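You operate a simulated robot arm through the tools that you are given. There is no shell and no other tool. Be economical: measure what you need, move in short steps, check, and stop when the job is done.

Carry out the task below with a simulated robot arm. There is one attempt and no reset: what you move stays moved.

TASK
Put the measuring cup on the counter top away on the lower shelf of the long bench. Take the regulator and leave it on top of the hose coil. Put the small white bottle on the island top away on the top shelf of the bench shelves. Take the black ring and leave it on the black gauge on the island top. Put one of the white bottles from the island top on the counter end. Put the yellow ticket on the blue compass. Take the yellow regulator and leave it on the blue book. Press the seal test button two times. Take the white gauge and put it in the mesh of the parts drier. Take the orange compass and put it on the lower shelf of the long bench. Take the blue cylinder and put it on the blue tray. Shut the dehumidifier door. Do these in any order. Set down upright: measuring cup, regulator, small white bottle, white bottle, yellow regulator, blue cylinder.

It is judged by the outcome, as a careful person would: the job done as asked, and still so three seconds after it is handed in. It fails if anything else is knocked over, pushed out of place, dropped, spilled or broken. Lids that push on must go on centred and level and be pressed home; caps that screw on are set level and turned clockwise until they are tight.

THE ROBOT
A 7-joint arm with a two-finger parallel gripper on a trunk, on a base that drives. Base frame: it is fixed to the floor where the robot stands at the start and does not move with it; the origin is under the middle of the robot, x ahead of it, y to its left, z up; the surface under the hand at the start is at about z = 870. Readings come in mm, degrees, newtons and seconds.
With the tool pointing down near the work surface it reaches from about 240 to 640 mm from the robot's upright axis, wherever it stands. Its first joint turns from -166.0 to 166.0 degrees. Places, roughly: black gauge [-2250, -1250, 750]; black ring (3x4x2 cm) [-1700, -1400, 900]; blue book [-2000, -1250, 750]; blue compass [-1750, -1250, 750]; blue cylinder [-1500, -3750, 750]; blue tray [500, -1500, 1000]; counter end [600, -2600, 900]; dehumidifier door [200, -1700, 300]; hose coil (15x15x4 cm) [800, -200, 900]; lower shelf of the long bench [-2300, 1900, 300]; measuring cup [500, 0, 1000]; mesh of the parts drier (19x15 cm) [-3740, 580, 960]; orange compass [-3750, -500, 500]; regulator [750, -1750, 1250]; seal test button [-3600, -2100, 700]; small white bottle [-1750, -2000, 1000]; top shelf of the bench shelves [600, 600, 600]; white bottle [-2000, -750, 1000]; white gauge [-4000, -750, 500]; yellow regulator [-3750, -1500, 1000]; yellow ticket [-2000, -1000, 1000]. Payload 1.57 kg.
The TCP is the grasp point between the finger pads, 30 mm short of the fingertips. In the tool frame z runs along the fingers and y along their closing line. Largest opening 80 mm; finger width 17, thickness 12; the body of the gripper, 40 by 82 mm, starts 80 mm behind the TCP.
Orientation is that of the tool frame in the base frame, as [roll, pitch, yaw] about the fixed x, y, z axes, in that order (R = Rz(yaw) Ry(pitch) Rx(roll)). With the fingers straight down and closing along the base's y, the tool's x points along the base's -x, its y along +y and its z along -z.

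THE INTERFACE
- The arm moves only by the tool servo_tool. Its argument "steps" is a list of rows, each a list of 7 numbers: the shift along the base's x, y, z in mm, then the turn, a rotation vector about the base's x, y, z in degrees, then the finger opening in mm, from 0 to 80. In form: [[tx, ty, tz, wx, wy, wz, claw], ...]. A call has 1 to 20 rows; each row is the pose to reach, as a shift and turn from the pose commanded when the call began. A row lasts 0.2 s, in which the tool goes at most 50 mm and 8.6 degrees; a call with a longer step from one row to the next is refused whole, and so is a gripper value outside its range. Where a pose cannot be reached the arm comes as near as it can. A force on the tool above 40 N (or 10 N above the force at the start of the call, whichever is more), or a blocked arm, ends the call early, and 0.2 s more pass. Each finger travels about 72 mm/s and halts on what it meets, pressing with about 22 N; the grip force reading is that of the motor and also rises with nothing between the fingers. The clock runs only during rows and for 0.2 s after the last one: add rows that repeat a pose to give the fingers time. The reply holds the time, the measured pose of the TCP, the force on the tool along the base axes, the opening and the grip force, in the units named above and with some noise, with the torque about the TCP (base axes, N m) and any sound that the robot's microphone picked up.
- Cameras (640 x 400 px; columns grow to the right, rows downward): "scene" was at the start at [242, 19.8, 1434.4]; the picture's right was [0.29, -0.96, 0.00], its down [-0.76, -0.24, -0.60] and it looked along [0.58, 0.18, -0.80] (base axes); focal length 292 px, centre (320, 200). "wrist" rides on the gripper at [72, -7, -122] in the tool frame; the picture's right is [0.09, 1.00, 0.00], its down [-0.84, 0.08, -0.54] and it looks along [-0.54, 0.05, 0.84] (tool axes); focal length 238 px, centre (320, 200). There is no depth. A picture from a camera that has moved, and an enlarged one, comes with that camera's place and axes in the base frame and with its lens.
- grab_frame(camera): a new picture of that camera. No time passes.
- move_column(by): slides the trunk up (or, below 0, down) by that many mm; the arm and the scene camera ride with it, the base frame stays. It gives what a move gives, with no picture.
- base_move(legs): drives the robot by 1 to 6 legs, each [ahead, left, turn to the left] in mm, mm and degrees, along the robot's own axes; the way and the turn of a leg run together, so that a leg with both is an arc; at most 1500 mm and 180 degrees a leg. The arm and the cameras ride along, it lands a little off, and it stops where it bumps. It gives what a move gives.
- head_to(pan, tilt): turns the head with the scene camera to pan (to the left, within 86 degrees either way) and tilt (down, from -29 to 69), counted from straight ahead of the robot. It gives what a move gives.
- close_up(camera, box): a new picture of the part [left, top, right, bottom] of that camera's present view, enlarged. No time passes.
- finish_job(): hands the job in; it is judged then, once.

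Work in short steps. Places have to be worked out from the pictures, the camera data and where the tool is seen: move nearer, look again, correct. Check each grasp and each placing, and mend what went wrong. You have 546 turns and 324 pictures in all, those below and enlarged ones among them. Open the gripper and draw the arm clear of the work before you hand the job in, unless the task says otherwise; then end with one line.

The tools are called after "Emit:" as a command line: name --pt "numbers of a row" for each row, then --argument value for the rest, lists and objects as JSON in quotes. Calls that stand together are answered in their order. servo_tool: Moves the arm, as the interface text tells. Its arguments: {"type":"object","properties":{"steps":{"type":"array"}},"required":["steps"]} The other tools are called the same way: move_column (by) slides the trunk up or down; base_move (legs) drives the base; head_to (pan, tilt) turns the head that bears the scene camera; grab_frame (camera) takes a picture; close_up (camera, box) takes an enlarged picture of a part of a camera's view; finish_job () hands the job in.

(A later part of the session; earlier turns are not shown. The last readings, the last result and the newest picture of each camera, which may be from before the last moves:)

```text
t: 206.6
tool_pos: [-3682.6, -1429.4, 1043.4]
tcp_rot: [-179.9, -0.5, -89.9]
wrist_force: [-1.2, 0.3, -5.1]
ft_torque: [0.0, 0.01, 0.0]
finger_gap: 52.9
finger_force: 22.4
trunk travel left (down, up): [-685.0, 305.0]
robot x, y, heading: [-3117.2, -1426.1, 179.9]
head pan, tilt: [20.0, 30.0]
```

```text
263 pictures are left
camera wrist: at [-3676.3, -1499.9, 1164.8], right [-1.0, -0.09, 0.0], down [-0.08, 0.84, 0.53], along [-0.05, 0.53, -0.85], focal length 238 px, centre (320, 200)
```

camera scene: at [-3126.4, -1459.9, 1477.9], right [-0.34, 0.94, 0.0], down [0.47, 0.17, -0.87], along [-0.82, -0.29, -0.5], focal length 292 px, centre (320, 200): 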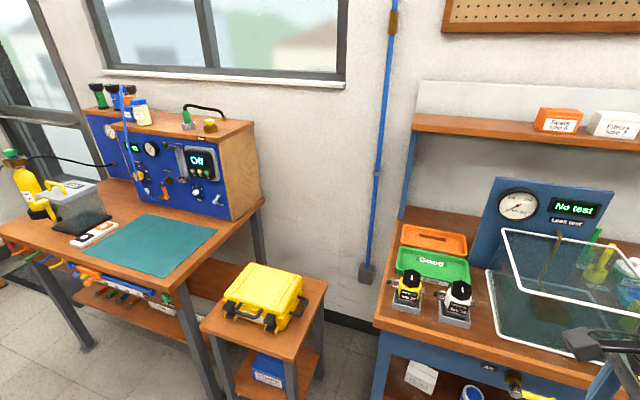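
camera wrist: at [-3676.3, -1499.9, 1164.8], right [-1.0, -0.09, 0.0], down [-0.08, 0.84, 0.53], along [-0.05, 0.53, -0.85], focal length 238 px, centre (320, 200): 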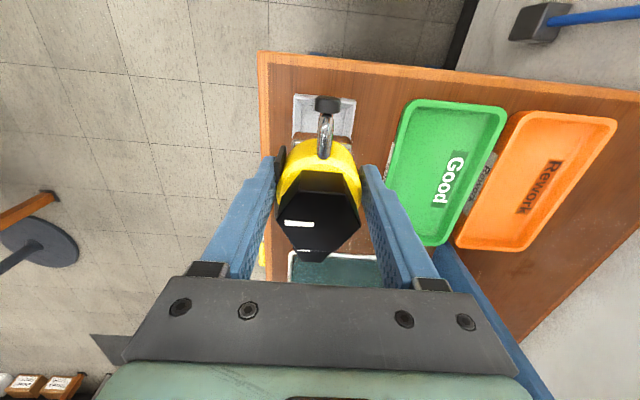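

It's out of the holder. Raise the trunk, back off, and turn around to view the island.

Emit:
base_move --legs '[[-250, 0, 0]]'

Emit:
move_column --by 250

Emit:
base_move --legs '[[0, 0, 90], [0, 0, 90]]'

Emit:
head_to --pan 0 --tilt 35

Emit:
grab_frame --camera "scene"

```text
t: 208.4
tool_pos: [-3428.6, -1428.7, 1044.0]
tcp_rot: [-180.0, -0.6, -90.2]
wrist_force: [0.2, 0.1, -4.7]
ft_torque: [-0.03, -0.01, -0.01]
finger_gap: 52.8
finger_force: 21.8
trunk travel left (down, up): [-685.0, 305.0]
robot x, y, heading: [-2861.5, -1430.8, 179.5]
head pan, tilt: [20.0, 30.0]
```

```text
t: 211.0
tool_pos: [-3429.5, -1428.7, 1293.1]
tcp_rot: [-179.9, -0.6, -90.2]
wrist_force: [0.7, 0.4, -5.1]
ft_torque: [-0.01, 0.01, 0.01]
finger_gap: 53.2
finger_force: 22.0
trunk travel left (down, up): [-935.0, 55.0]
robot x, y, heading: [-2859.0, -1427.0, 179.7]
head pan, tilt: [20.0, 30.0]
```

```text
t: 219.1
tool_pos: [-2292.6, -1416.0, 1294.0]
tcp_rot: [-180.0, -0.7, 91.3]
wrist_force: [-0.1, -0.7, -5.0]
ft_torque: [0.02, 0.03, 0.01]
finger_gap: 52.9
finger_force: 21.9
trunk travel left (down, up): [-935.0, 55.0]
robot x, y, heading: [-2863.4, -1427.1, 0.9]
head pan, tilt: [20.0, 30.0]
```

```text
t: 219.9
tool_pos: [-2291.7, -1415.2, 1292.9]
tcp_rot: [-180.0, -0.6, 91.2]
wrist_force: [-0.9, 0.5, -5.0]
ft_torque: [0.02, -0.01, -0.01]
finger_gap: 52.9
finger_force: 22.2
trunk travel left (down, up): [-935.0, 55.0]
robot x, y, heading: [-2860.3, -1430.7, 1.1]
head pan, tilt: [0.0, 35.0]
```

```text
262 pictures are left
camera scene: at [-2600.6, -1426.3, 1719.9], right [0.02, -1.0, 0.0], down [-0.57, -0.01, -0.82], along [0.82, 0.01, -0.57], focal length 292 px, centre (320, 200)
```

scene: 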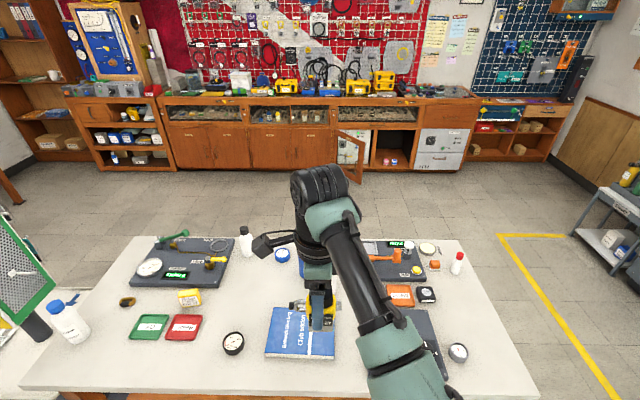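

Emit:
close_up --camera "scene" --box '[0, 210, 320, 400]'

Emit:
close_up --camera "scene" --box '[240, 210, 560, 400]'

```text
2.00 times, centred on (160, 305) of scene
camera zoom: at [-2600.6, -1426.3, 1719.9], right [0.02, -1.0, 0.0], down [-0.57, -0.01, -0.82], along [0.82, 0.01, -0.57], focal length 584 px, centre (640, -10)
```

zoom: 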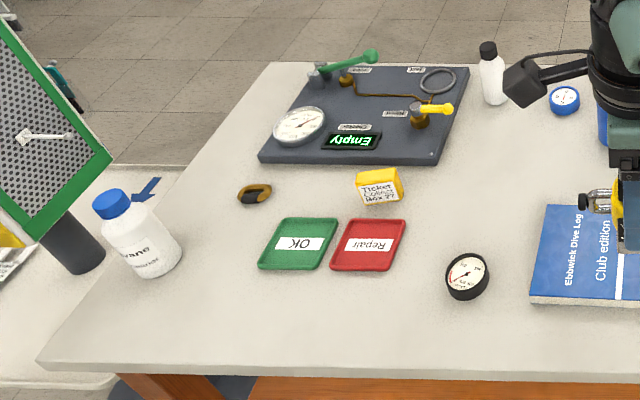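

```text
2.00 times, centred on (400, 305) of scene
camera zoom: at [-2600.6, -1426.3, 1719.9], right [0.02, -1.0, 0.0], down [-0.57, -0.01, -0.82], along [0.82, 0.01, -0.57], focal length 584 px, centre (160, -10)
```

zoom: 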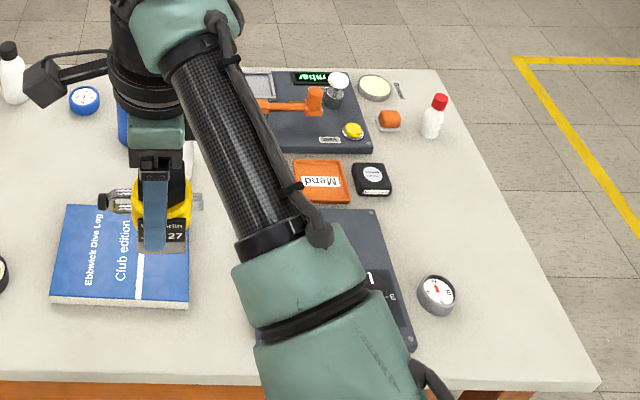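

Overview: blue book centre ≈(-2097,-1365); yellow ticket ≈(-1990,-980); black gauge ≈(-2142,-1169); blue compass ≈(-1776,-1266); red-capped small white bottle ≈(-1826,-1936). I position the regulator over the book and lower.

Emit:
base_move --legs '[[0, 50, -1], [190, 0, 0]]'

Emit:
move_column --by -270

Emit:
grab_frame --camera "wrist"

Emit:
grab_frame --camera "scene"

```text
t: 222.0
tool_pos: [-2102.5, -1373.1, 1292.9]
tcp_rot: [-180.0, -0.6, 90.4]
wrist_force: [-0.2, 0.2, -5.7]
ft_torque: [0.01, 0.01, 0.0]
finger_gap: 52.7
finger_force: 21.1
trunk travel left (down, up): [-935.0, 55.0]
robot x, y, heading: [-2670.9, -1375.4, 0.3]
head pan, tilt: [0.0, 35.0]
```

```text
t: 224.8
tool_pos: [-2101.8, -1372.4, 1024.3]
tcp_rot: [-180.0, -0.6, 90.4]
wrist_force: [1.3, 0.4, -5.3]
ft_torque: [-0.01, -0.03, -0.02]
finger_gap: 53.0
finger_force: 21.8
trunk travel left (down, up): [-665.0, 325.0]
robot x, y, heading: [-2669.3, -1376.6, 0.2]
head pan, tilt: [0.0, 35.0]
```

```text
259 pictures are left
camera wrist: at [-2109.2, -1301.4, 1144.9], right [1.0, 0.1, 0.0], down [0.08, -0.84, 0.53], along [0.05, -0.53, -0.85], focal length 238 px, centre (320, 200)
```

wrist: 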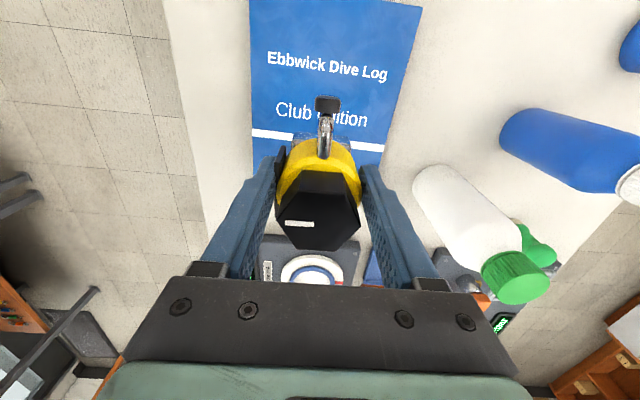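

```text
258 pictures are left
camera scene: at [-2410.3, -1379.0, 1450.0], right [0.0, -1.0, 0.0], down [-0.57, 0.0, -0.82], along [0.82, 0.0, -0.57], focal length 292 px, centre (320, 200)
```

scene: 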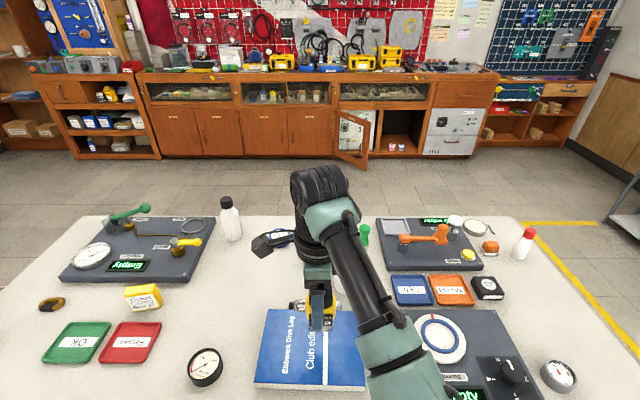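

The regulator is centred over the book. Lower with a slow final approach.

Emit:
servo_tool --pt "0 5 -25 0 0 0 25" --pt "0 5 -45 0 0 0 25" --pt "0 5 -52 0 0 0 25" --pt "0 5 -58 0 0 0 25" --pt "0 5 -64 0 0 0 25" --pt "0 5 -64 0 0 0 25"

Emit:
grab_frame --camera "scene"

```text
t: 226.2
tool_pos: [-2100.5, -1368.0, 958.3]
tcp_rot: [180.0, -0.6, 90.4]
wrist_force: [0.4, -0.3, -6.0]
ft_torque: [0.02, 0.02, -0.02]
finger_gap: 52.7
finger_force: 21.7
trunk travel left (down, up): [-665.0, 325.0]
robot x, y, heading: [-2669.7, -1374.9, -0.0]
head pan, tilt: [0.0, 35.0]
```

```text
257 pictures are left
camera scene: at [-2410.2, -1379.1, 1449.9], right [0.0, -1.0, 0.0], down [-0.57, 0.0, -0.82], along [0.82, 0.0, -0.57], focal length 292 px, centre (320, 200)
```

scene: 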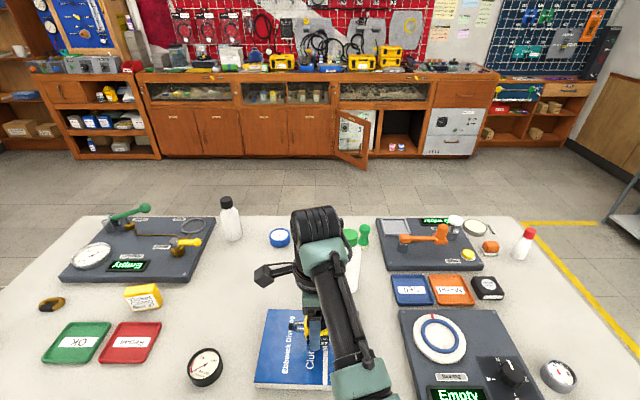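

Still in the air. Continue down in small steps until contact.

Emit:
servo_tool --pt "0 0 -5 0 0 0 25" --pt "0 0 -10 0 0 0 25" --pt "0 0 -15 0 0 0 25" --pt "0 0 -20 0 0 0 25"

```text
t: 227.2
tool_pos: [-2102.1, -1367.0, 945.7]
tcp_rot: [179.4, -0.6, 90.4]
wrist_force: [-4.6, 0.0, 31.7]
ft_torque: [-0.17, 0.83, -0.01]
finger_gap: 53.1
finger_force: 21.9
trunk travel left (down, up): [-665.0, 325.0]
robot x, y, heading: [-2672.0, -1377.0, 0.0]
head pan, tilt: [0.0, 35.0]
```

Contact. I unload and open, then rise.

Emit:
servo_tool --pt "0 0 7 0 0 0 25" --pt "0 0 7 0 0 0 45" --pt "0 0 7 0 0 0 65" --pt "0 0 7 0 0 0 80" --pt "0 0 7 0 0 0 80" --pt "0 0 40 0 0 0 80" --pt "0 0 80 0 0 0 80" --pt "0 0 120 0 0 0 80" --pt "0 0 120 0 0 0 80"

Emit:
grab_frame --camera "wrist"

```text
t: 229.2
tool_pos: [-2102.6, -1367.7, 1061.0]
tcp_rot: [-179.9, -0.5, 90.2]
wrist_force: [-0.2, -1.2, -0.5]
ft_torque: [-0.01, -0.03, 0.01]
finger_gap: 79.9
finger_force: 0.1
trunk travel left (down, up): [-665.0, 325.0]
robot x, y, heading: [-2674.1, -1375.6, 0.0]
head pan, tilt: [0.0, 35.0]
```

```text
256 pictures are left
camera wrist: at [-2109.7, -1296.2, 1181.8], right [1.0, 0.1, 0.0], down [0.08, -0.84, 0.53], along [0.05, -0.53, -0.85], focal length 238 px, centre (320, 200)
```

wrist: 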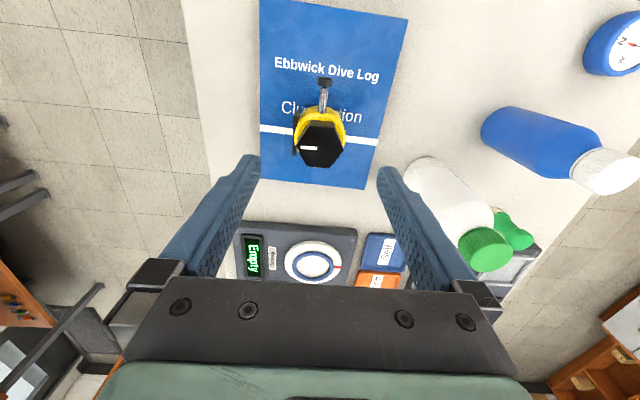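

Regulator stands upright on the book. Next the yellow ticket: sidestep left 395 and look from above.

Emit:
base_move --legs '[[0, 395, 0]]'

Emit:
grab_frame --camera "wrist"

Emit:
grab_frame --camera "scene"

```text
t: 231.7
tool_pos: [-2103.2, -968.7, 1060.6]
tcp_rot: [179.9, -0.4, 90.2]
wrist_force: [-0.2, 0.4, 0.0]
ft_torque: [-0.02, -0.02, 0.03]
finger_gap: 80.1
finger_force: 0.1
trunk travel left (down, up): [-665.0, 325.0]
robot x, y, heading: [-2668.7, -979.2, -0.2]
head pan, tilt: [0.0, 35.0]
```

```text
255 pictures are left
camera wrist: at [-2109.8, -898.4, 1181.7], right [1.0, 0.1, 0.0], down [0.08, -0.84, 0.53], along [0.05, -0.53, -0.85], focal length 238 px, centre (320, 200)
```

wrist: 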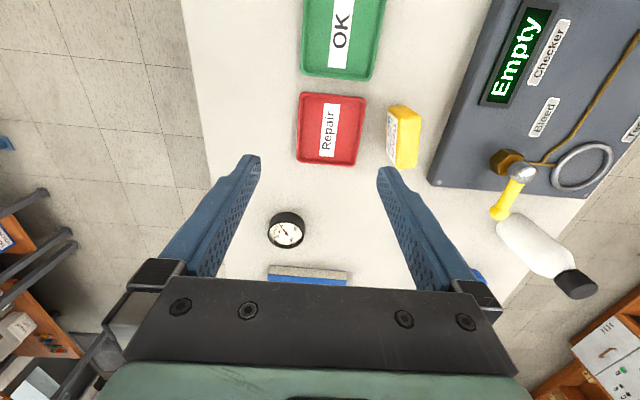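

```text
254 pictures are left
camera scene: at [-2410.9, -980.5, 1450.1], right [0.0, -1.0, 0.0], down [-0.57, 0.0, -0.82], along [0.82, 0.0, -0.57], focal length 292 px, centre (320, 200)
```

scene: 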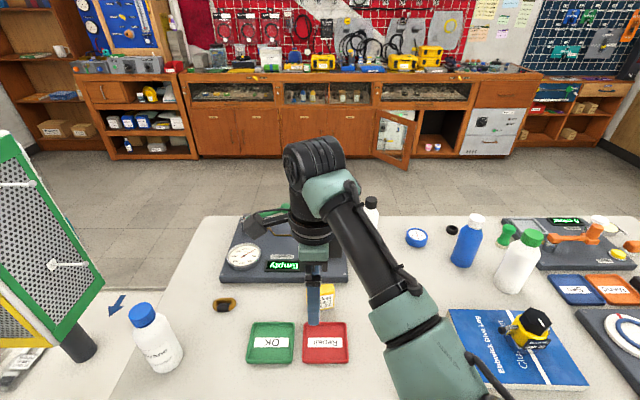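

The ticket block is ≈28 (x) × 63 (y) × 35 mm at ≈(-1999,-972), top z≈913. I move ahead 60, narrow the fingers to 50 and come over it.

Emit:
base_move --legs '[[60, 0, 0]]'

Emit:
servo_tool --pt "20 0 -20 0 0 0 50" --pt "42 -2 -50 0 0 0 50" --pt "42 -2 -80 0 0 0 50" --pt "42 -2 -80 0 0 0 50"

Emit:
grab_frame --camera "wrist"

```text
t: 232.7
tool_pos: [-2041.5, -970.0, 1059.2]
tcp_rot: [-179.9, -0.6, 90.2]
wrist_force: [1.0, -0.1, -0.1]
ft_torque: [-0.02, 0.03, 0.0]
finger_gap: 79.9
finger_force: 0.1
trunk travel left (down, up): [-665.0, 325.0]
robot x, y, heading: [-2609.6, -978.9, -0.3]
head pan, tilt: [0.0, 35.0]
```

```text
t: 233.7
tool_pos: [-1999.4, -971.5, 979.6]
tcp_rot: [-179.9, -0.5, 90.3]
wrist_force: [0.0, -0.2, 0.1]
ft_torque: [0.01, 0.02, -0.04]
finger_gap: 49.9
finger_force: 0.1
trunk travel left (down, up): [-665.0, 325.0]
robot x, y, heading: [-2611.0, -980.0, 0.2]
head pan, tilt: [0.0, 35.0]
```

```text
253 pictures are left
camera wrist: at [-2006.8, -900.2, 1101.8], right [1.0, 0.1, 0.0], down [0.08, -0.84, 0.53], along [0.05, -0.53, -0.85], focal length 238 px, centre (320, 200)
```

wrist: 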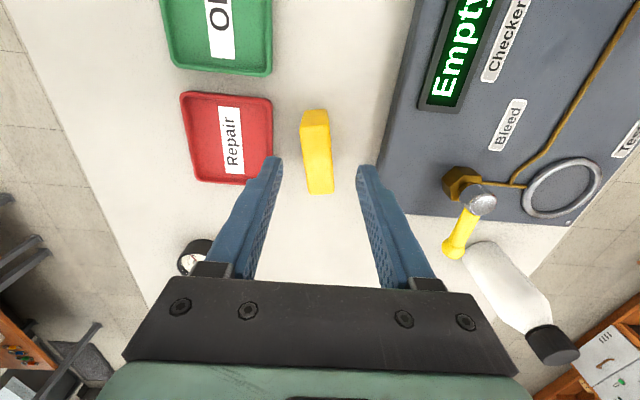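

Aligned. Lower to z≈914 and close.

Emit:
servo_tool --pt "-3 0 -33 0 0 0 50" --pt "-3 0 -66 0 0 0 50" --pt "-3 0 -66 0 0 0 50" --pt "-3 0 -66 0 0 0 35" --pt "-3 0 -66 0 0 0 15" --pt "-3 0 -66 0 0 0 5" --pt "-3 0 -66 0 0 0 5"

Emit:
grab_frame --camera "wrist"

```text
t: 235.2
tool_pos: [-2004.1, -970.1, 914.4]
tcp_rot: [180.0, -0.6, 90.1]
wrist_force: [0.7, 0.9, 1.0]
ft_torque: [-0.01, 0.04, 0.04]
finger_gap: 23.4
finger_force: 21.9
trunk travel left (down, up): [-665.0, 325.0]
robot x, y, heading: [-2606.5, -977.3, 0.1]
head pan, tilt: [0.0, 35.0]
```

```text
252 pictures are left
camera wrist: at [-2011.2, -899.5, 1035.5], right [1.0, 0.1, 0.0], down [0.08, -0.84, 0.53], along [0.05, -0.53, -0.85], focal length 238 px, centre (320, 200)
```

wrist: 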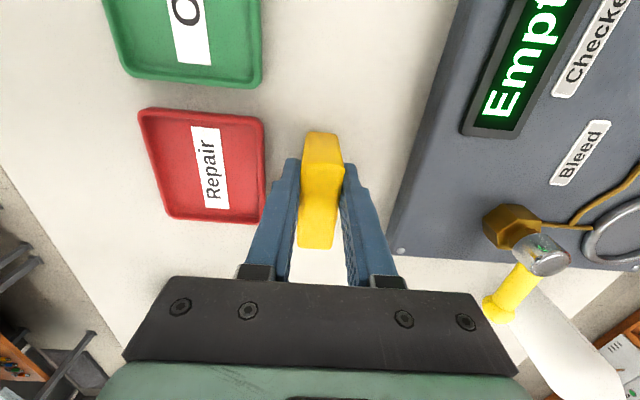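

Ticket gripped (23 mm). Lift, retract the arm, then drive around the north end of the island to its east side, facing -x.

Emit:
servo_tool --pt "0 0 40 0 0 0 5" --pt "0 0 80 0 0 0 5" --pt "0 0 115 0 0 0 5" --pt "-40 0 130 0 0 0 5" --pt "-85 0 130 0 0 0 5" --pt "-85 0 130 0 0 0 5"

Emit:
base_move --legs '[[-320, 0, 0], [0, 0, 179], [0, -800, 0], [0, -850, 0], [-800, 0, 0], [-900, 0, 0]]'

Emit:
head_to --pan 80 --tilt 25

Emit:
grab_frame --camera "scene"

```text
t: 236.7
tool_pos: [-2089.5, -970.5, 1046.5]
tcp_rot: [-179.9, -0.6, 90.2]
wrist_force: [0.2, 1.0, -0.7]
ft_torque: [-0.01, -0.02, -0.02]
finger_gap: 23.4
finger_force: 22.2
trunk travel left (down, up): [-665.0, 325.0]
robot x, y, heading: [-2609.6, -977.4, -0.0]
head pan, tilt: [0.0, 35.0]
```

```text
t: 262.1
tool_pos: [-1654.2, 574.6, 1046.1]
tcp_rot: [-179.9, -0.5, -93.3]
wrist_force: [0.2, 0.7, -0.2]
ft_torque: [-0.02, 0.0, 0.03]
finger_gap: 23.1
finger_force: 21.3
trunk travel left (down, up): [-665.0, 325.0]
robot x, y, heading: [-1132.2, 555.2, 176.5]
head pan, tilt: [0.0, 35.0]
```

```text
t: 263.6
tool_pos: [-1654.0, 574.6, 1044.9]
tcp_rot: [-180.0, -0.6, -93.3]
wrist_force: [-0.6, 0.2, -0.2]
ft_torque: [0.03, -0.03, -0.01]
finger_gap: 23.2
finger_force: 21.4
trunk travel left (down, up): [-665.0, 325.0]
robot x, y, heading: [-1132.8, 550.4, 176.3]
head pan, tilt: [80.0, 25.0]
```

```text
251 pictures are left
camera scene: at [-1323.8, 470.0, 1465.8], right [-0.97, 0.23, 0.0], down [0.1, 0.41, -0.91], along [-0.21, -0.88, -0.42], focal length 292 px, centre (320, 200)
```

scene: 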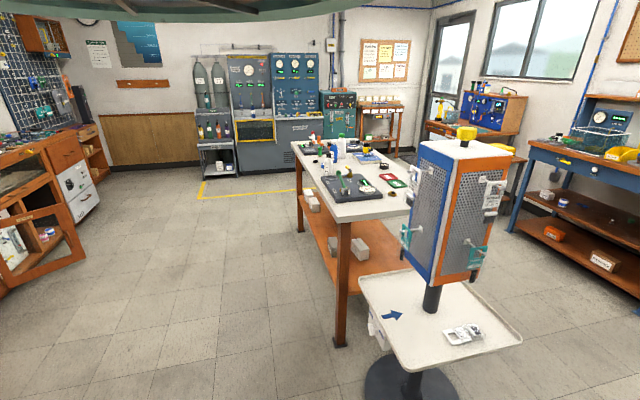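

Carousel stands at x≈-1980, clear of my lane. Straighten heading and sidestep left to y≈-1256.

Emit:
base_move --legs '[[0, 0, 3.7], [0, 900, 0], [0, 905, 0]]'

Emit:
head_to --pan 0 --tilt 40

Emit:
grab_frame --camera "scene"

```text
t: 273.1
tool_pos: [-1641.1, -1263.6, 1046.6]
tcp_rot: [-180.0, -0.6, -89.3]
wrist_force: [-0.8, -0.9, 0.0]
ft_torque: [0.0, 0.01, 0.01]
finger_gap: 23.4
finger_force: 22.0
trunk travel left (down, up): [-665.0, 325.0]
robot x, y, heading: [-1115.0, -1254.5, -179.3]
head pan, tilt: [80.0, 25.0]
```

```text
t: 274.7
tool_pos: [-1642.2, -1264.8, 1046.8]
tcp_rot: [-179.9, -0.6, -89.2]
wrist_force: [0.2, -0.2, 0.1]
ft_torque: [0.04, 0.01, -0.01]
finger_gap: 23.3
finger_force: 21.4
trunk travel left (down, up): [-665.0, 325.0]
robot x, y, heading: [-1121.4, -1251.2, -179.4]
head pan, tilt: [0.0, 40.0]
```

```text
250 pictures are left
camera scene: at [-1374.0, -1255.4, 1442.5], right [-0.01, 1.0, 0.0], down [0.64, 0.01, -0.77], along [-0.77, -0.01, -0.64], focal length 292 px, centre (320, 200)
```

scene: 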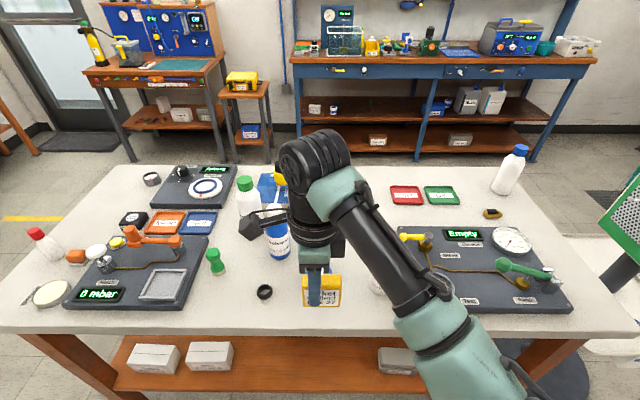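

Emit:
grab_frame --camera "wrist"

```text
249 pictures are left
camera wrist: at [-1634.8, -1334.6, 1168.1], right [-0.99, -0.1, 0.0], down [-0.09, 0.84, 0.53], along [-0.06, 0.53, -0.85], focal length 238 px, centre (320, 200)
```

wrist: 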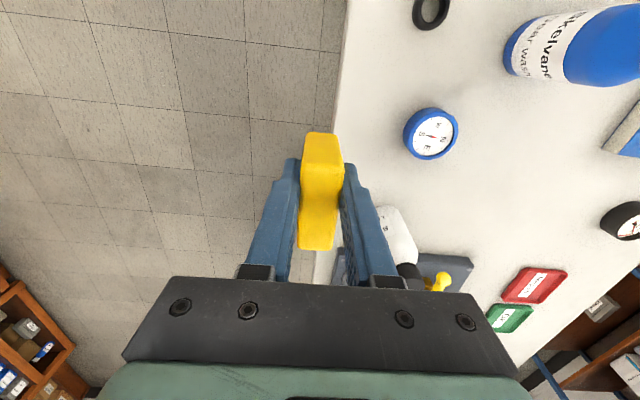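

Compass top centre ≈(-1770,-1269). Drive ahead 110, then fine-position and lower the ticket over it.

Emit:
base_move --legs '[[110, 0, 0]]'

Emit:
servo_tool --pt "-10 0 -25 0 0 0 5" --pt "-19 -2 -50 0 0 0 5" --pt "-19 -2 -80 0 0 0 5" --pt "-19 -2 -80 0 0 0 5"

Emit:
grab_frame --camera "wrist"

Emit:
grab_frame --camera "scene"

```text
t: 275.9
tool_pos: [-1751.7, -1264.3, 1047.1]
tcp_rot: [-180.0, -0.6, -89.3]
wrist_force: [-0.2, 0.1, -0.4]
ft_torque: [-0.01, -0.02, -0.03]
finger_gap: 23.2
finger_force: 22.0
trunk travel left (down, up): [-665.0, 325.0]
robot x, y, heading: [-1227.7, -1250.7, -179.4]
head pan, tilt: [0.0, 40.0]
```

```text
t: 276.9
tool_pos: [-1773.0, -1266.2, 967.0]
tcp_rot: [179.9, -0.6, -89.3]
wrist_force: [-0.5, 0.4, -0.6]
ft_torque: [-0.03, -0.01, -0.01]
finger_gap: 23.1
finger_force: 21.7
trunk travel left (down, up): [-665.0, 325.0]
robot x, y, heading: [-1229.8, -1250.5, -179.7]
head pan, tilt: [0.0, 40.0]
```

```text
248 pictures are left
camera wrist: at [-1764.9, -1337.2, 1087.8], right [-0.99, -0.1, 0.0], down [-0.09, 0.84, 0.53], along [-0.06, 0.53, -0.85], focal length 238 px, centre (320, 200)
```

wrist: 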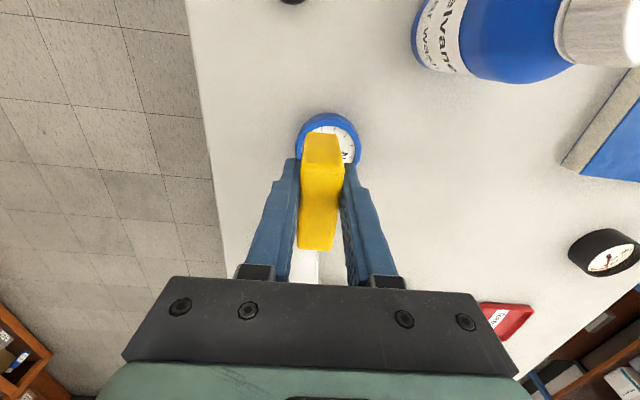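

```text
247 pictures are left
camera scene: at [-1483.8, -1255.8, 1442.5], right [-0.01, 1.0, 0.0], down [0.64, 0.0, -0.77], along [-0.77, -0.01, -0.64], focal length 292 px, centre (320, 200)
```

scene: 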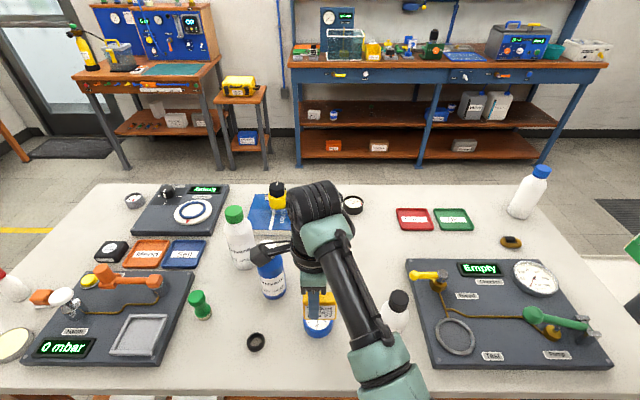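

Compass centre refined to (-1778,-1275). Shift slightly and lower to contact.

Emit:
servo_tool --pt "-5 -8 0 0 0 0 5" --pt "-5 -8 -15 0 0 0 5" --pt "-5 -8 -22 0 0 0 5" --pt "-5 -8 -28 0 0 0 5" --pt "-5 -8 -34 0 0 0 5" --pt "-5 -8 -34 0 0 0 5"

Emit:
grab_frame --camera "wrist"

```text
t: 278.3
tool_pos: [-1776.1, -1275.1, 933.2]
tcp_rot: [179.7, -0.6, -89.3]
wrist_force: [-2.3, -1.0, 16.9]
ft_torque: [0.01, 0.14, 0.05]
finger_gap: 23.7
finger_force: 22.7
trunk travel left (down, up): [-665.0, 325.0]
robot x, y, heading: [-1230.9, -1255.0, -179.7]
head pan, tilt: [0.0, 40.0]
```

```text
246 pictures are left
camera wrist: at [-1768.0, -1344.6, 1056.0], right [-0.99, -0.1, 0.01], down [-0.08, 0.84, 0.53], along [-0.06, 0.53, -0.85], focal length 238 px, centre (320, 200)
```

wrist: 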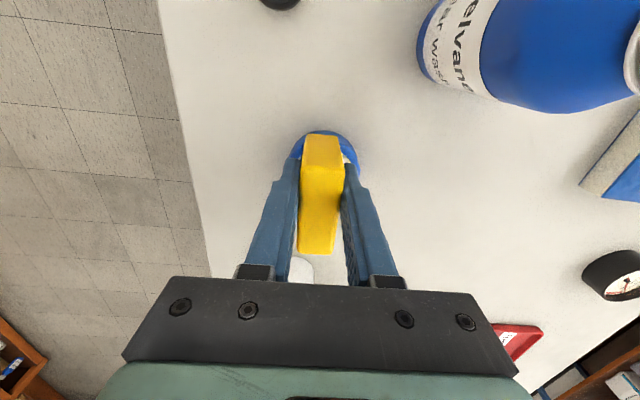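

In contact. Unload 3 mm, open gently to 45, rise, and check.

Emit:
servo_tool --pt "0 0 3 0 0 0 5" --pt "0 0 3 0 0 0 25" --pt "0 0 3 0 0 0 45" --pt "0 0 3 0 0 0 45" --pt "0 0 40 0 0 0 45" --pt "0 0 80 0 0 0 45" --pt "0 0 110 0 0 0 45" --pt "0 0 110 0 0 0 45"

Emit:
grab_frame --camera "wrist"

```text
t: 280.1
tool_pos: [-1776.8, -1275.8, 1044.3]
tcp_rot: [180.0, -0.7, -89.4]
wrist_force: [0.3, -0.3, -0.4]
ft_torque: [-0.01, 0.0, -0.02]
finger_gap: 44.9
finger_force: 0.1
trunk travel left (down, up): [-665.0, 325.0]
robot x, y, heading: [-1228.7, -1252.3, -179.6]
head pan, tilt: [0.0, 40.0]
```

```text
245 pictures are left
camera wrist: at [-1769.5, -1346.1, 1165.7], right [-0.99, -0.1, 0.0], down [-0.09, 0.84, 0.53], along [-0.06, 0.53, -0.85], focal length 238 px, centre (320, 200)
```

wrist: 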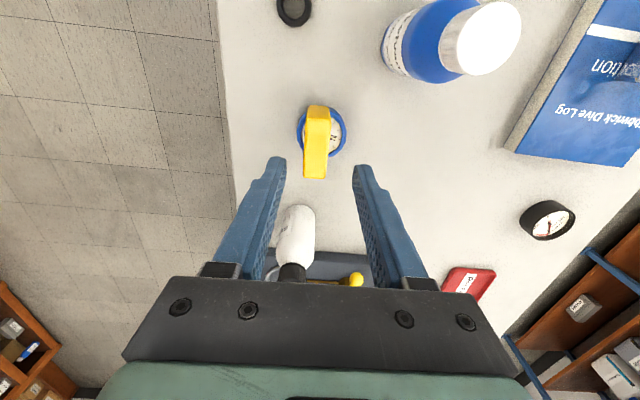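

Ticket rests on the compass. Next the black ring at ≈(-1740,-1377): move above it.

Emit:
servo_tool --pt "15 -40 0 0 0 0 60" --pt "30 -80 0 0 0 0 60" --pt "37 -101 0 0 0 0 60" --pt "37 -101 -40 0 0 0 60" --pt "37 -101 -70 0 0 0 60" --pt "37 -101 -70 0 0 0 60"

Emit:
grab_frame --camera "wrist"

```text
t: 281.5
tool_pos: [-1738.1, -1375.9, 973.7]
tcp_rot: [179.9, -0.6, -89.3]
wrist_force: [0.0, -1.3, -0.2]
ft_torque: [0.02, 0.02, 0.01]
finger_gap: 59.9
finger_force: 0.0
trunk travel left (down, up): [-665.0, 325.0]
robot x, y, heading: [-1231.8, -1252.5, -179.7]
head pan, tilt: [0.0, 40.0]
```

```text
244 pictures are left
camera wrist: at [-1731.2, -1446.3, 1095.3], right [-0.99, -0.1, 0.0], down [-0.09, 0.84, 0.53], along [-0.06, 0.53, -0.85], focal length 238 px, centre (320, 200)
```

wrist: 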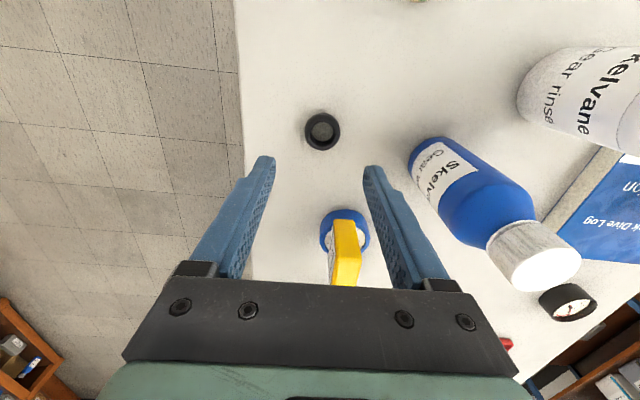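

Ring at (-1740,-1388). Shift and lower to z≈912, then close.

Emit:
servo_tool --pt "-2 -12 0 0 0 0 60" --pt "-2 -12 -35 0 0 0 60" --pt "-2 -12 -55 0 0 0 60" --pt "-2 -12 -62 0 0 0 60" --pt "-2 -12 -62 0 0 0 60"

Emit:
grab_frame --camera "wrist"

```text
t: 282.7
tool_pos: [-1739.6, -1388.8, 912.1]
tcp_rot: [180.0, -0.5, -89.2]
wrist_force: [-0.5, -1.1, -0.5]
ft_torque: [-0.03, -0.04, 0.0]
finger_gap: 59.9
finger_force: 0.0
trunk travel left (down, up): [-665.0, 325.0]
robot x, y, heading: [-1229.0, -1255.3, -179.8]
head pan, tilt: [0.0, 40.0]
```

```text
243 pictures are left
camera wrist: at [-1733.7, -1459.2, 1033.7], right [-0.99, -0.1, 0.0], down [-0.09, 0.84, 0.53], along [-0.06, 0.53, -0.85], focal length 238 px, centre (320, 200)
```

wrist: 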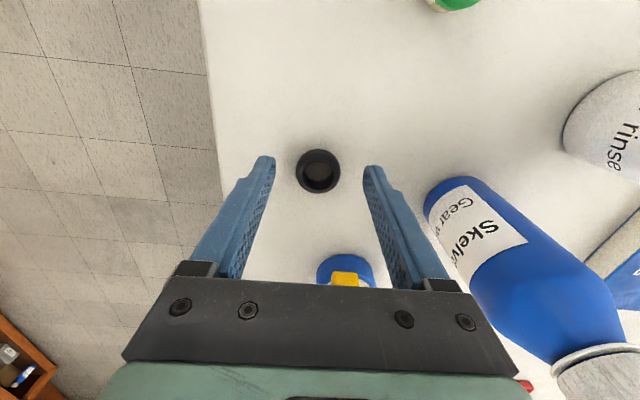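

Ring lies between the tips. Close and lift.

Emit:
servo_tool --pt "0 -1 -2 0 0 0 45" --pt "0 -1 -2 0 0 0 30" --pt "0 -1 -2 0 0 0 15" --pt "0 -1 -2 0 0 0 15" --pt "0 -1 30 0 0 0 15" --pt "0 -1 70 0 0 0 15" --pt "0 -1 110 0 0 0 15" --pt "0 -1 140 0 0 0 15" --pt "0 -1 140 0 0 0 15"

Emit:
grab_frame --camera "wrist"

```text
t: 284.7
tool_pos: [-1740.2, -1388.6, 1053.2]
tcp_rot: [-180.0, -0.6, -89.5]
wrist_force: [-0.1, -0.5, -0.2]
ft_torque: [-0.02, -0.03, 0.0]
finger_gap: 14.8
finger_force: 0.0
trunk travel left (down, up): [-665.0, 325.0]
robot x, y, heading: [-1229.9, -1249.9, -179.6]
head pan, tilt: [0.0, 40.0]
```

```text
242 pictures are left
camera wrist: at [-1733.5, -1459.0, 1174.1], right [-0.99, -0.1, 0.0], down [-0.09, 0.84, 0.53], along [-0.06, 0.53, -0.85], focal length 238 px, centre (320, 200)
```

wrist: 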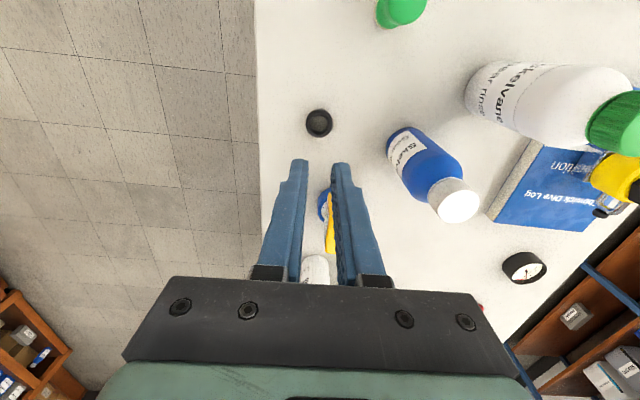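

The fingers closed above the ring: re-triangulating, the table is at z≈850. Reopen and go down to z≈884 at (-1741,-1381).

Emit:
servo_tool --pt "0 4 0 0 0 0 40" --pt "-1 8 -40 0 0 0 60" --pt "-1 8 -90 0 0 0 60" --pt "-1 8 -135 0 0 0 60" --pt "-1 8 -155 0 0 0 60" --pt "-1 8 -163 0 0 0 60" --pt "-1 8 -163 0 0 0 60"

Emit:
grab_frame --camera "wrist"

```text
t: 286.3
tool_pos: [-1742.7, -1379.3, 890.6]
tcp_rot: [179.8, -0.6, -89.3]
wrist_force: [0.8, -0.6, 14.5]
ft_torque: [0.12, -0.54, -0.04]
finger_gap: 60.6
finger_force: 0.1
trunk travel left (down, up): [-665.0, 325.0]
robot x, y, heading: [-1228.5, -1252.1, -179.7]
head pan, tilt: [0.0, 40.0]
```

```text
241 pictures are left
camera wrist: at [-1734.4, -1449.7, 1011.8], right [-0.99, -0.1, 0.0], down [-0.09, 0.84, 0.53], along [-0.06, 0.53, -0.85], focal length 238 px, centre (320, 200)
```

wrist: 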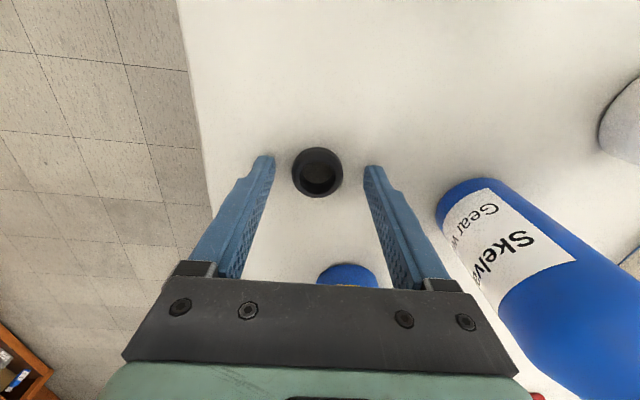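

Tips touched the table (table z≈860). Raise 3 mm and close.

Emit:
servo_tool --pt "0 -3 3 0 0 0 45" --pt "0 -3 4 0 0 0 30" --pt "0 -3 4 0 0 0 15" --pt "0 -3 4 0 0 0 15" --pt "0 -3 4 0 0 0 15"

Emit:
grab_frame --camera "wrist"

```text
t: 287.5
tool_pos: [-1742.1, -1383.9, 893.5]
tcp_rot: [179.9, -0.6, -89.3]
wrist_force: [0.0, 0.1, -0.1]
ft_torque: [-0.02, -0.01, 0.0]
finger_gap: 33.5
finger_force: 22.2
trunk travel left (down, up): [-665.0, 325.0]
robot x, y, heading: [-1229.3, -1252.7, -179.6]
head pan, tilt: [0.0, 40.0]
```

```text
240 pictures are left
camera wrist: at [-1734.8, -1454.2, 1013.7], right [-0.99, -0.1, 0.0], down [-0.09, 0.84, 0.53], along [-0.06, 0.53, -0.85], focal length 238 px, centre (320, 200)
```

wrist: 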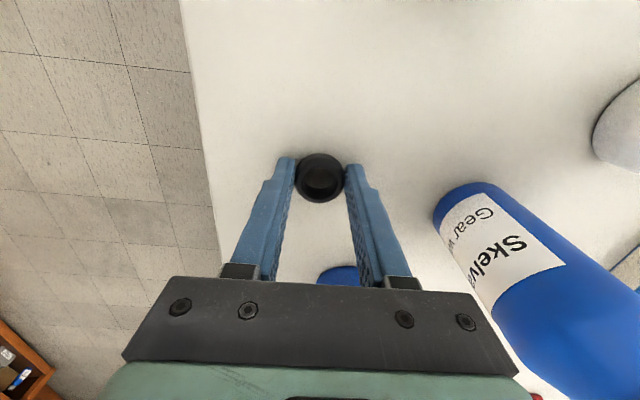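

Ring gripped (33 mm). Lift, then drive back around to the island's west side for the black gauge.

Emit:
servo_tool --pt "0 0 40 0 0 0 15" --pt "0 0 85 0 0 0 15" --pt "0 0 130 0 0 0 15" --pt "10 40 155 0 0 0 15" --pt "20 85 155 0 0 0 15" --pt "20 125 155 0 0 0 15" --pt "20 125 155 0 0 0 15"

Emit:
base_move --legs '[[-110, 0, -0.3], [0, -900, 0], [0, -920, 0], [900, 0, 0], [890, 0, 0], [0, 800, 0]]'

```text
t: 289.1
tool_pos: [-1721.2, -1258.4, 1047.8]
tcp_rot: [-180.0, -0.5, -89.3]
wrist_force: [0.0, 0.7, 0.1]
ft_torque: [0.01, 0.04, 0.0]
finger_gap: 33.2
finger_force: 22.6
trunk travel left (down, up): [-665.0, 325.0]
robot x, y, heading: [-1232.5, -1249.2, -179.8]
head pan, tilt: [0.0, 40.0]
```

```text
t: 311.4
tool_pos: [-3387.7, -266.6, 1047.6]
tcp_rot: [180.0, -0.7, -88.3]
wrist_force: [-0.2, -0.5, -0.4]
ft_torque: [-0.05, -0.03, 0.01]
finger_gap: 33.1
finger_force: 22.3
trunk travel left (down, up): [-665.0, 325.0]
robot x, y, heading: [-2901.5, -253.6, -178.8]
head pan, tilt: [0.0, 40.0]
```

Emit:
base_move --legs '[[0, 0, 178.8], [0, -905, 0], [200, 0, 0]]'

Emit:
grab_frame --camera "wrist"

Emit:
grab_frame --camera "scene"

```text
t: 324.6
tool_pos: [-2202.9, -1141.8, 1046.7]
tcp_rot: [179.9, -0.6, 90.7]
wrist_force: [-0.9, 0.4, -0.4]
ft_torque: [0.0, 0.01, -0.04]
finger_gap: 32.8
finger_force: 22.8
trunk travel left (down, up): [-665.0, 325.0]
robot x, y, heading: [-2693.7, -1148.6, 0.1]
head pan, tilt: [0.0, 40.0]
```

```text
239 pictures are left
camera wrist: at [-2210.3, -1070.5, 1169.1], right [0.99, 0.1, 0.0], down [0.09, -0.84, 0.53], along [0.06, -0.53, -0.85], focal length 238 px, centre (320, 200)
```

wrist: 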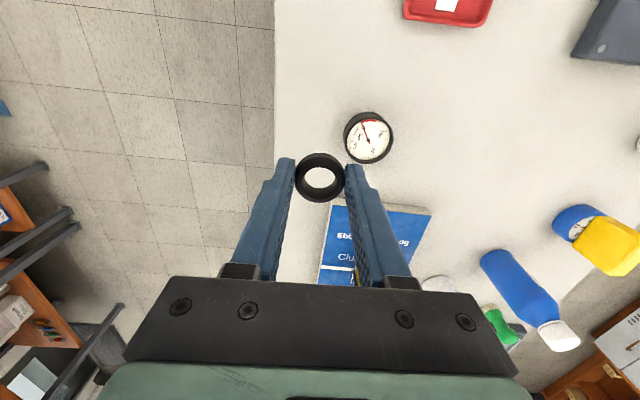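

```text
238 pictures are left
camera scene: at [-2437.7, -1147.1, 1442.4], right [0.01, -1.0, 0.0], down [-0.64, 0.0, -0.77], along [0.77, 0.0, -0.64], focal length 292 px, centre (320, 200)
```

scene: 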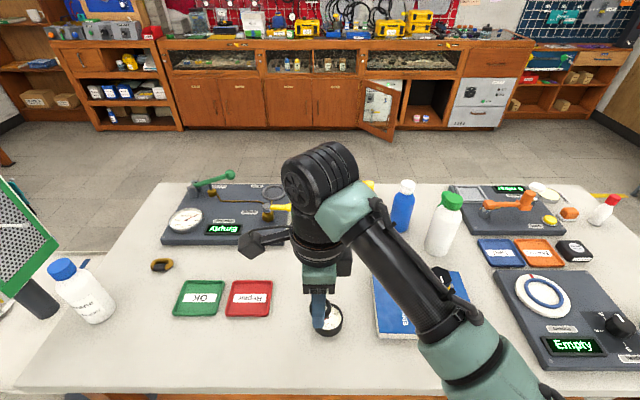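

Gauge top centre ≈(-2140,-1153). Move above and lower partially.

Emit:
servo_tool --pt "30 -6 0 0 0 0 15" --pt "63 -11 0 0 0 0 15" --pt "63 -11 -40 0 0 0 15" --pt "63 -11 -80 0 0 0 15" --pt "63 -11 -110 0 0 0 15" --pt "63 -11 -110 0 0 0 15"

Emit:
grab_frame --camera "wrist"

```text
t: 326.0
tool_pos: [-2139.2, -1151.1, 937.7]
tcp_rot: [180.0, -0.6, 90.6]
wrist_force: [1.1, 0.6, -0.2]
ft_torque: [0.0, -0.02, -0.02]
finger_gap: 33.0
finger_force: 22.0
trunk travel left (down, up): [-665.0, 325.0]
robot x, y, heading: [-2697.1, -1143.8, 0.5]
head pan, tilt: [0.0, 40.0]
```

```text
237 pictures are left
camera wrist: at [-2147.0, -1080.5, 1059.2], right [0.99, 0.1, 0.0], down [0.09, -0.84, 0.53], along [0.06, -0.53, -0.85], focal length 238 px, centre (320, 200)
```

wrist: 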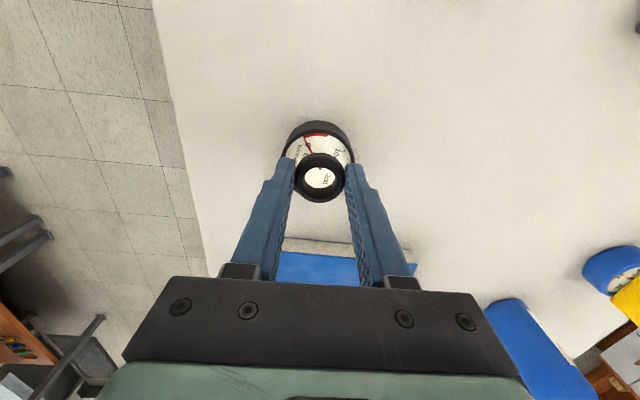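

Centred. Lower to contact.

Emit:
servo_tool --pt "0 1 -8 0 0 0 15" --pt "0 1 -14 0 0 0 15" --pt "0 1 -19 0 0 0 15" --pt "0 1 -23 0 0 0 15" --pt "0 1 -27 0 0 0 15" --pt "0 1 -27 0 0 0 15"

```text
t: 327.4
tool_pos: [-2139.6, -1150.7, 915.0]
tcp_rot: [179.4, -0.7, 90.7]
wrist_force: [-1.9, 1.1, 32.3]
ft_torque: [-0.11, 0.56, 0.03]
finger_gap: 33.1
finger_force: 21.6
trunk travel left (down, up): [-665.0, 325.0]
robot x, y, heading: [-2695.2, -1146.5, 0.2]
head pan, tilt: [0.0, 40.0]
```

Contact (32 N). Unload, open to 50, rise and check.

Emit:
servo_tool --pt "0 0 5 0 0 0 15" --pt "0 0 5 0 0 0 30" --pt "0 0 5 0 0 0 55" --pt "0 0 5 0 0 0 55" --pt "0 0 40 0 0 0 55" --pt "0 0 80 0 0 0 55" --pt "0 0 125 0 0 0 55" --pt "0 0 125 0 0 0 55"

Emit:
grab_frame --camera "wrist"

```text
t: 329.2
tool_pos: [-2142.1, -1150.9, 1034.4]
tcp_rot: [-180.0, -0.7, 90.7]
wrist_force: [-0.1, -0.1, 0.0]
ft_torque: [0.0, -0.02, 0.02]
finger_gap: 55.0
finger_force: 0.0
trunk travel left (down, up): [-665.0, 325.0]
robot x, y, heading: [-2693.6, -1149.3, 0.3]
head pan, tilt: [0.0, 40.0]
```

```text
236 pictures are left
camera wrist: at [-2149.4, -1080.9, 1156.3], right [0.99, 0.1, 0.0], down [0.09, -0.84, 0.53], along [0.05, -0.53, -0.85], focal length 238 px, centre (320, 200)
```

wrist: 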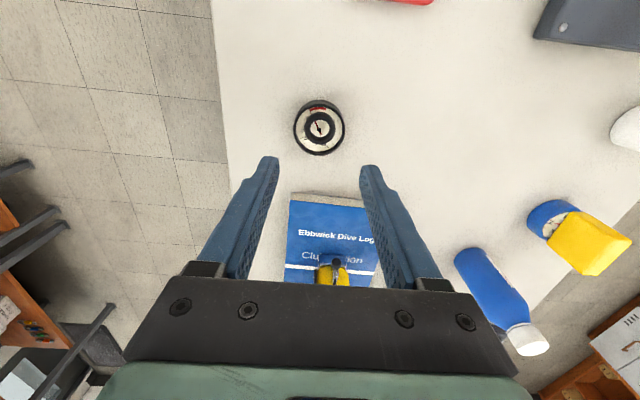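

Ring is centred on the gauge. Next the seal test button near (-3600,-2100,700).

Emit:
base_move --legs '[[-250, 0, 0], [0, 0, 179.7], [0, 800, 0]]'

Emit:
head_to --pan 10 --tilt 30

Emit:
grab_frame --camera "scene"

```text
t: 342.5
tool_pos: [-3409.7, -1997.3, 1035.6]
tcp_rot: [-180.0, -0.5, -83.7]
wrist_force: [0.1, -0.3, -1.7]
ft_torque: [0.01, -0.02, 0.0]
finger_gap: 55.1
finger_force: 0.0
trunk travel left (down, up): [-665.0, 325.0]
robot x, y, heading: [-2861.4, -1949.4, -173.7]
head pan, tilt: [0.0, 40.0]
```

```text
t: 343.2
tool_pos: [-3409.9, -1997.0, 1033.7]
tcp_rot: [180.0, -0.5, -83.5]
wrist_force: [-0.3, 0.6, -0.2]
ft_torque: [0.02, 0.01, -0.01]
finger_gap: 55.0
finger_force: 0.0
trunk travel left (down, up): [-665.0, 325.0]
robot x, y, heading: [-2858.2, -1942.6, -173.8]
head pan, tilt: [10.0, 30.0]
```

```text
235 pictures are left
camera scene: at [-3114.9, -1991.4, 1457.8], right [-0.28, 0.96, 0.0], down [0.48, 0.14, -0.87], along [-0.83, -0.24, -0.5], focal length 292 px, centre (320, 200)
```

scene: 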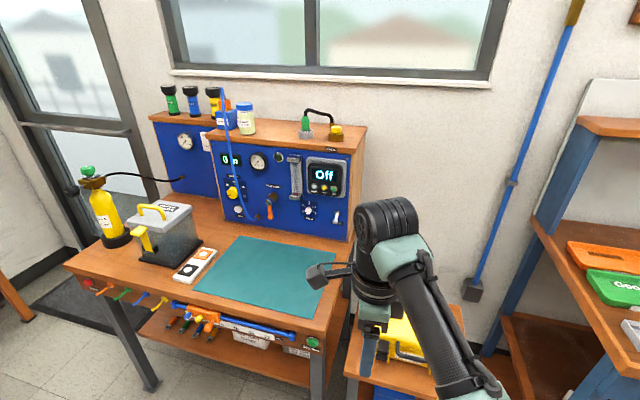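

Emit:
close_up --camera "scene" --box '[220, 290, 380, 390]'

Emit:
close_up --camera "scene" --box '[50, 230, 210, 330]'

```text
4.00 times, centred on (300, 340) of scene
camera zoom: at [-3114.9, -1991.4, 1457.8], right [-0.28, 0.96, 0.0], down [0.48, 0.14, -0.87], along [-0.83, -0.24, -0.5], focal length 1167 px, centre (400, -360)
```

zoom: 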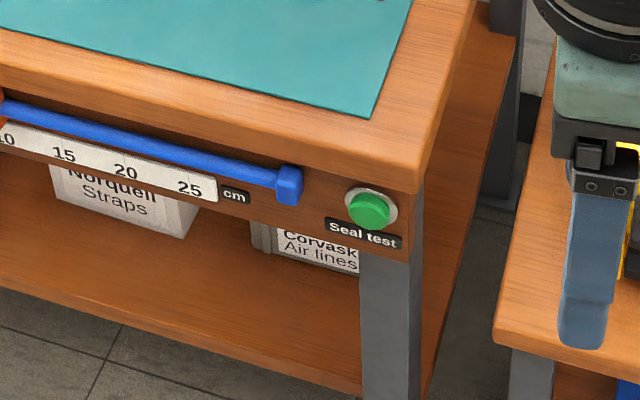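

```text
4.00 times, centred on (130, 280) of scene
camera zoom: at [-3114.9, -1991.4, 1457.8], right [-0.28, 0.96, 0.0], down [0.48, 0.14, -0.87], along [-0.83, -0.24, -0.5], focal length 1167 px, centre (1080, -120)
```

zoom: 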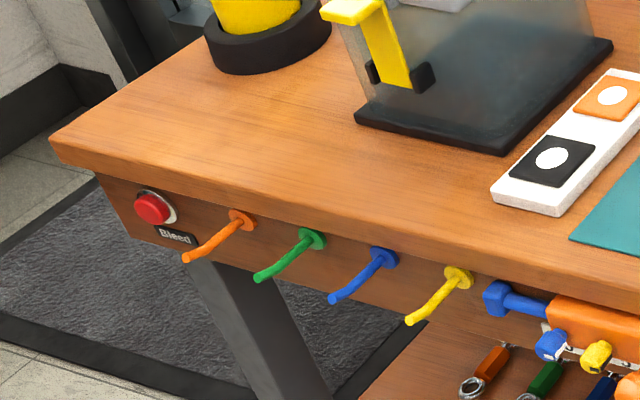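

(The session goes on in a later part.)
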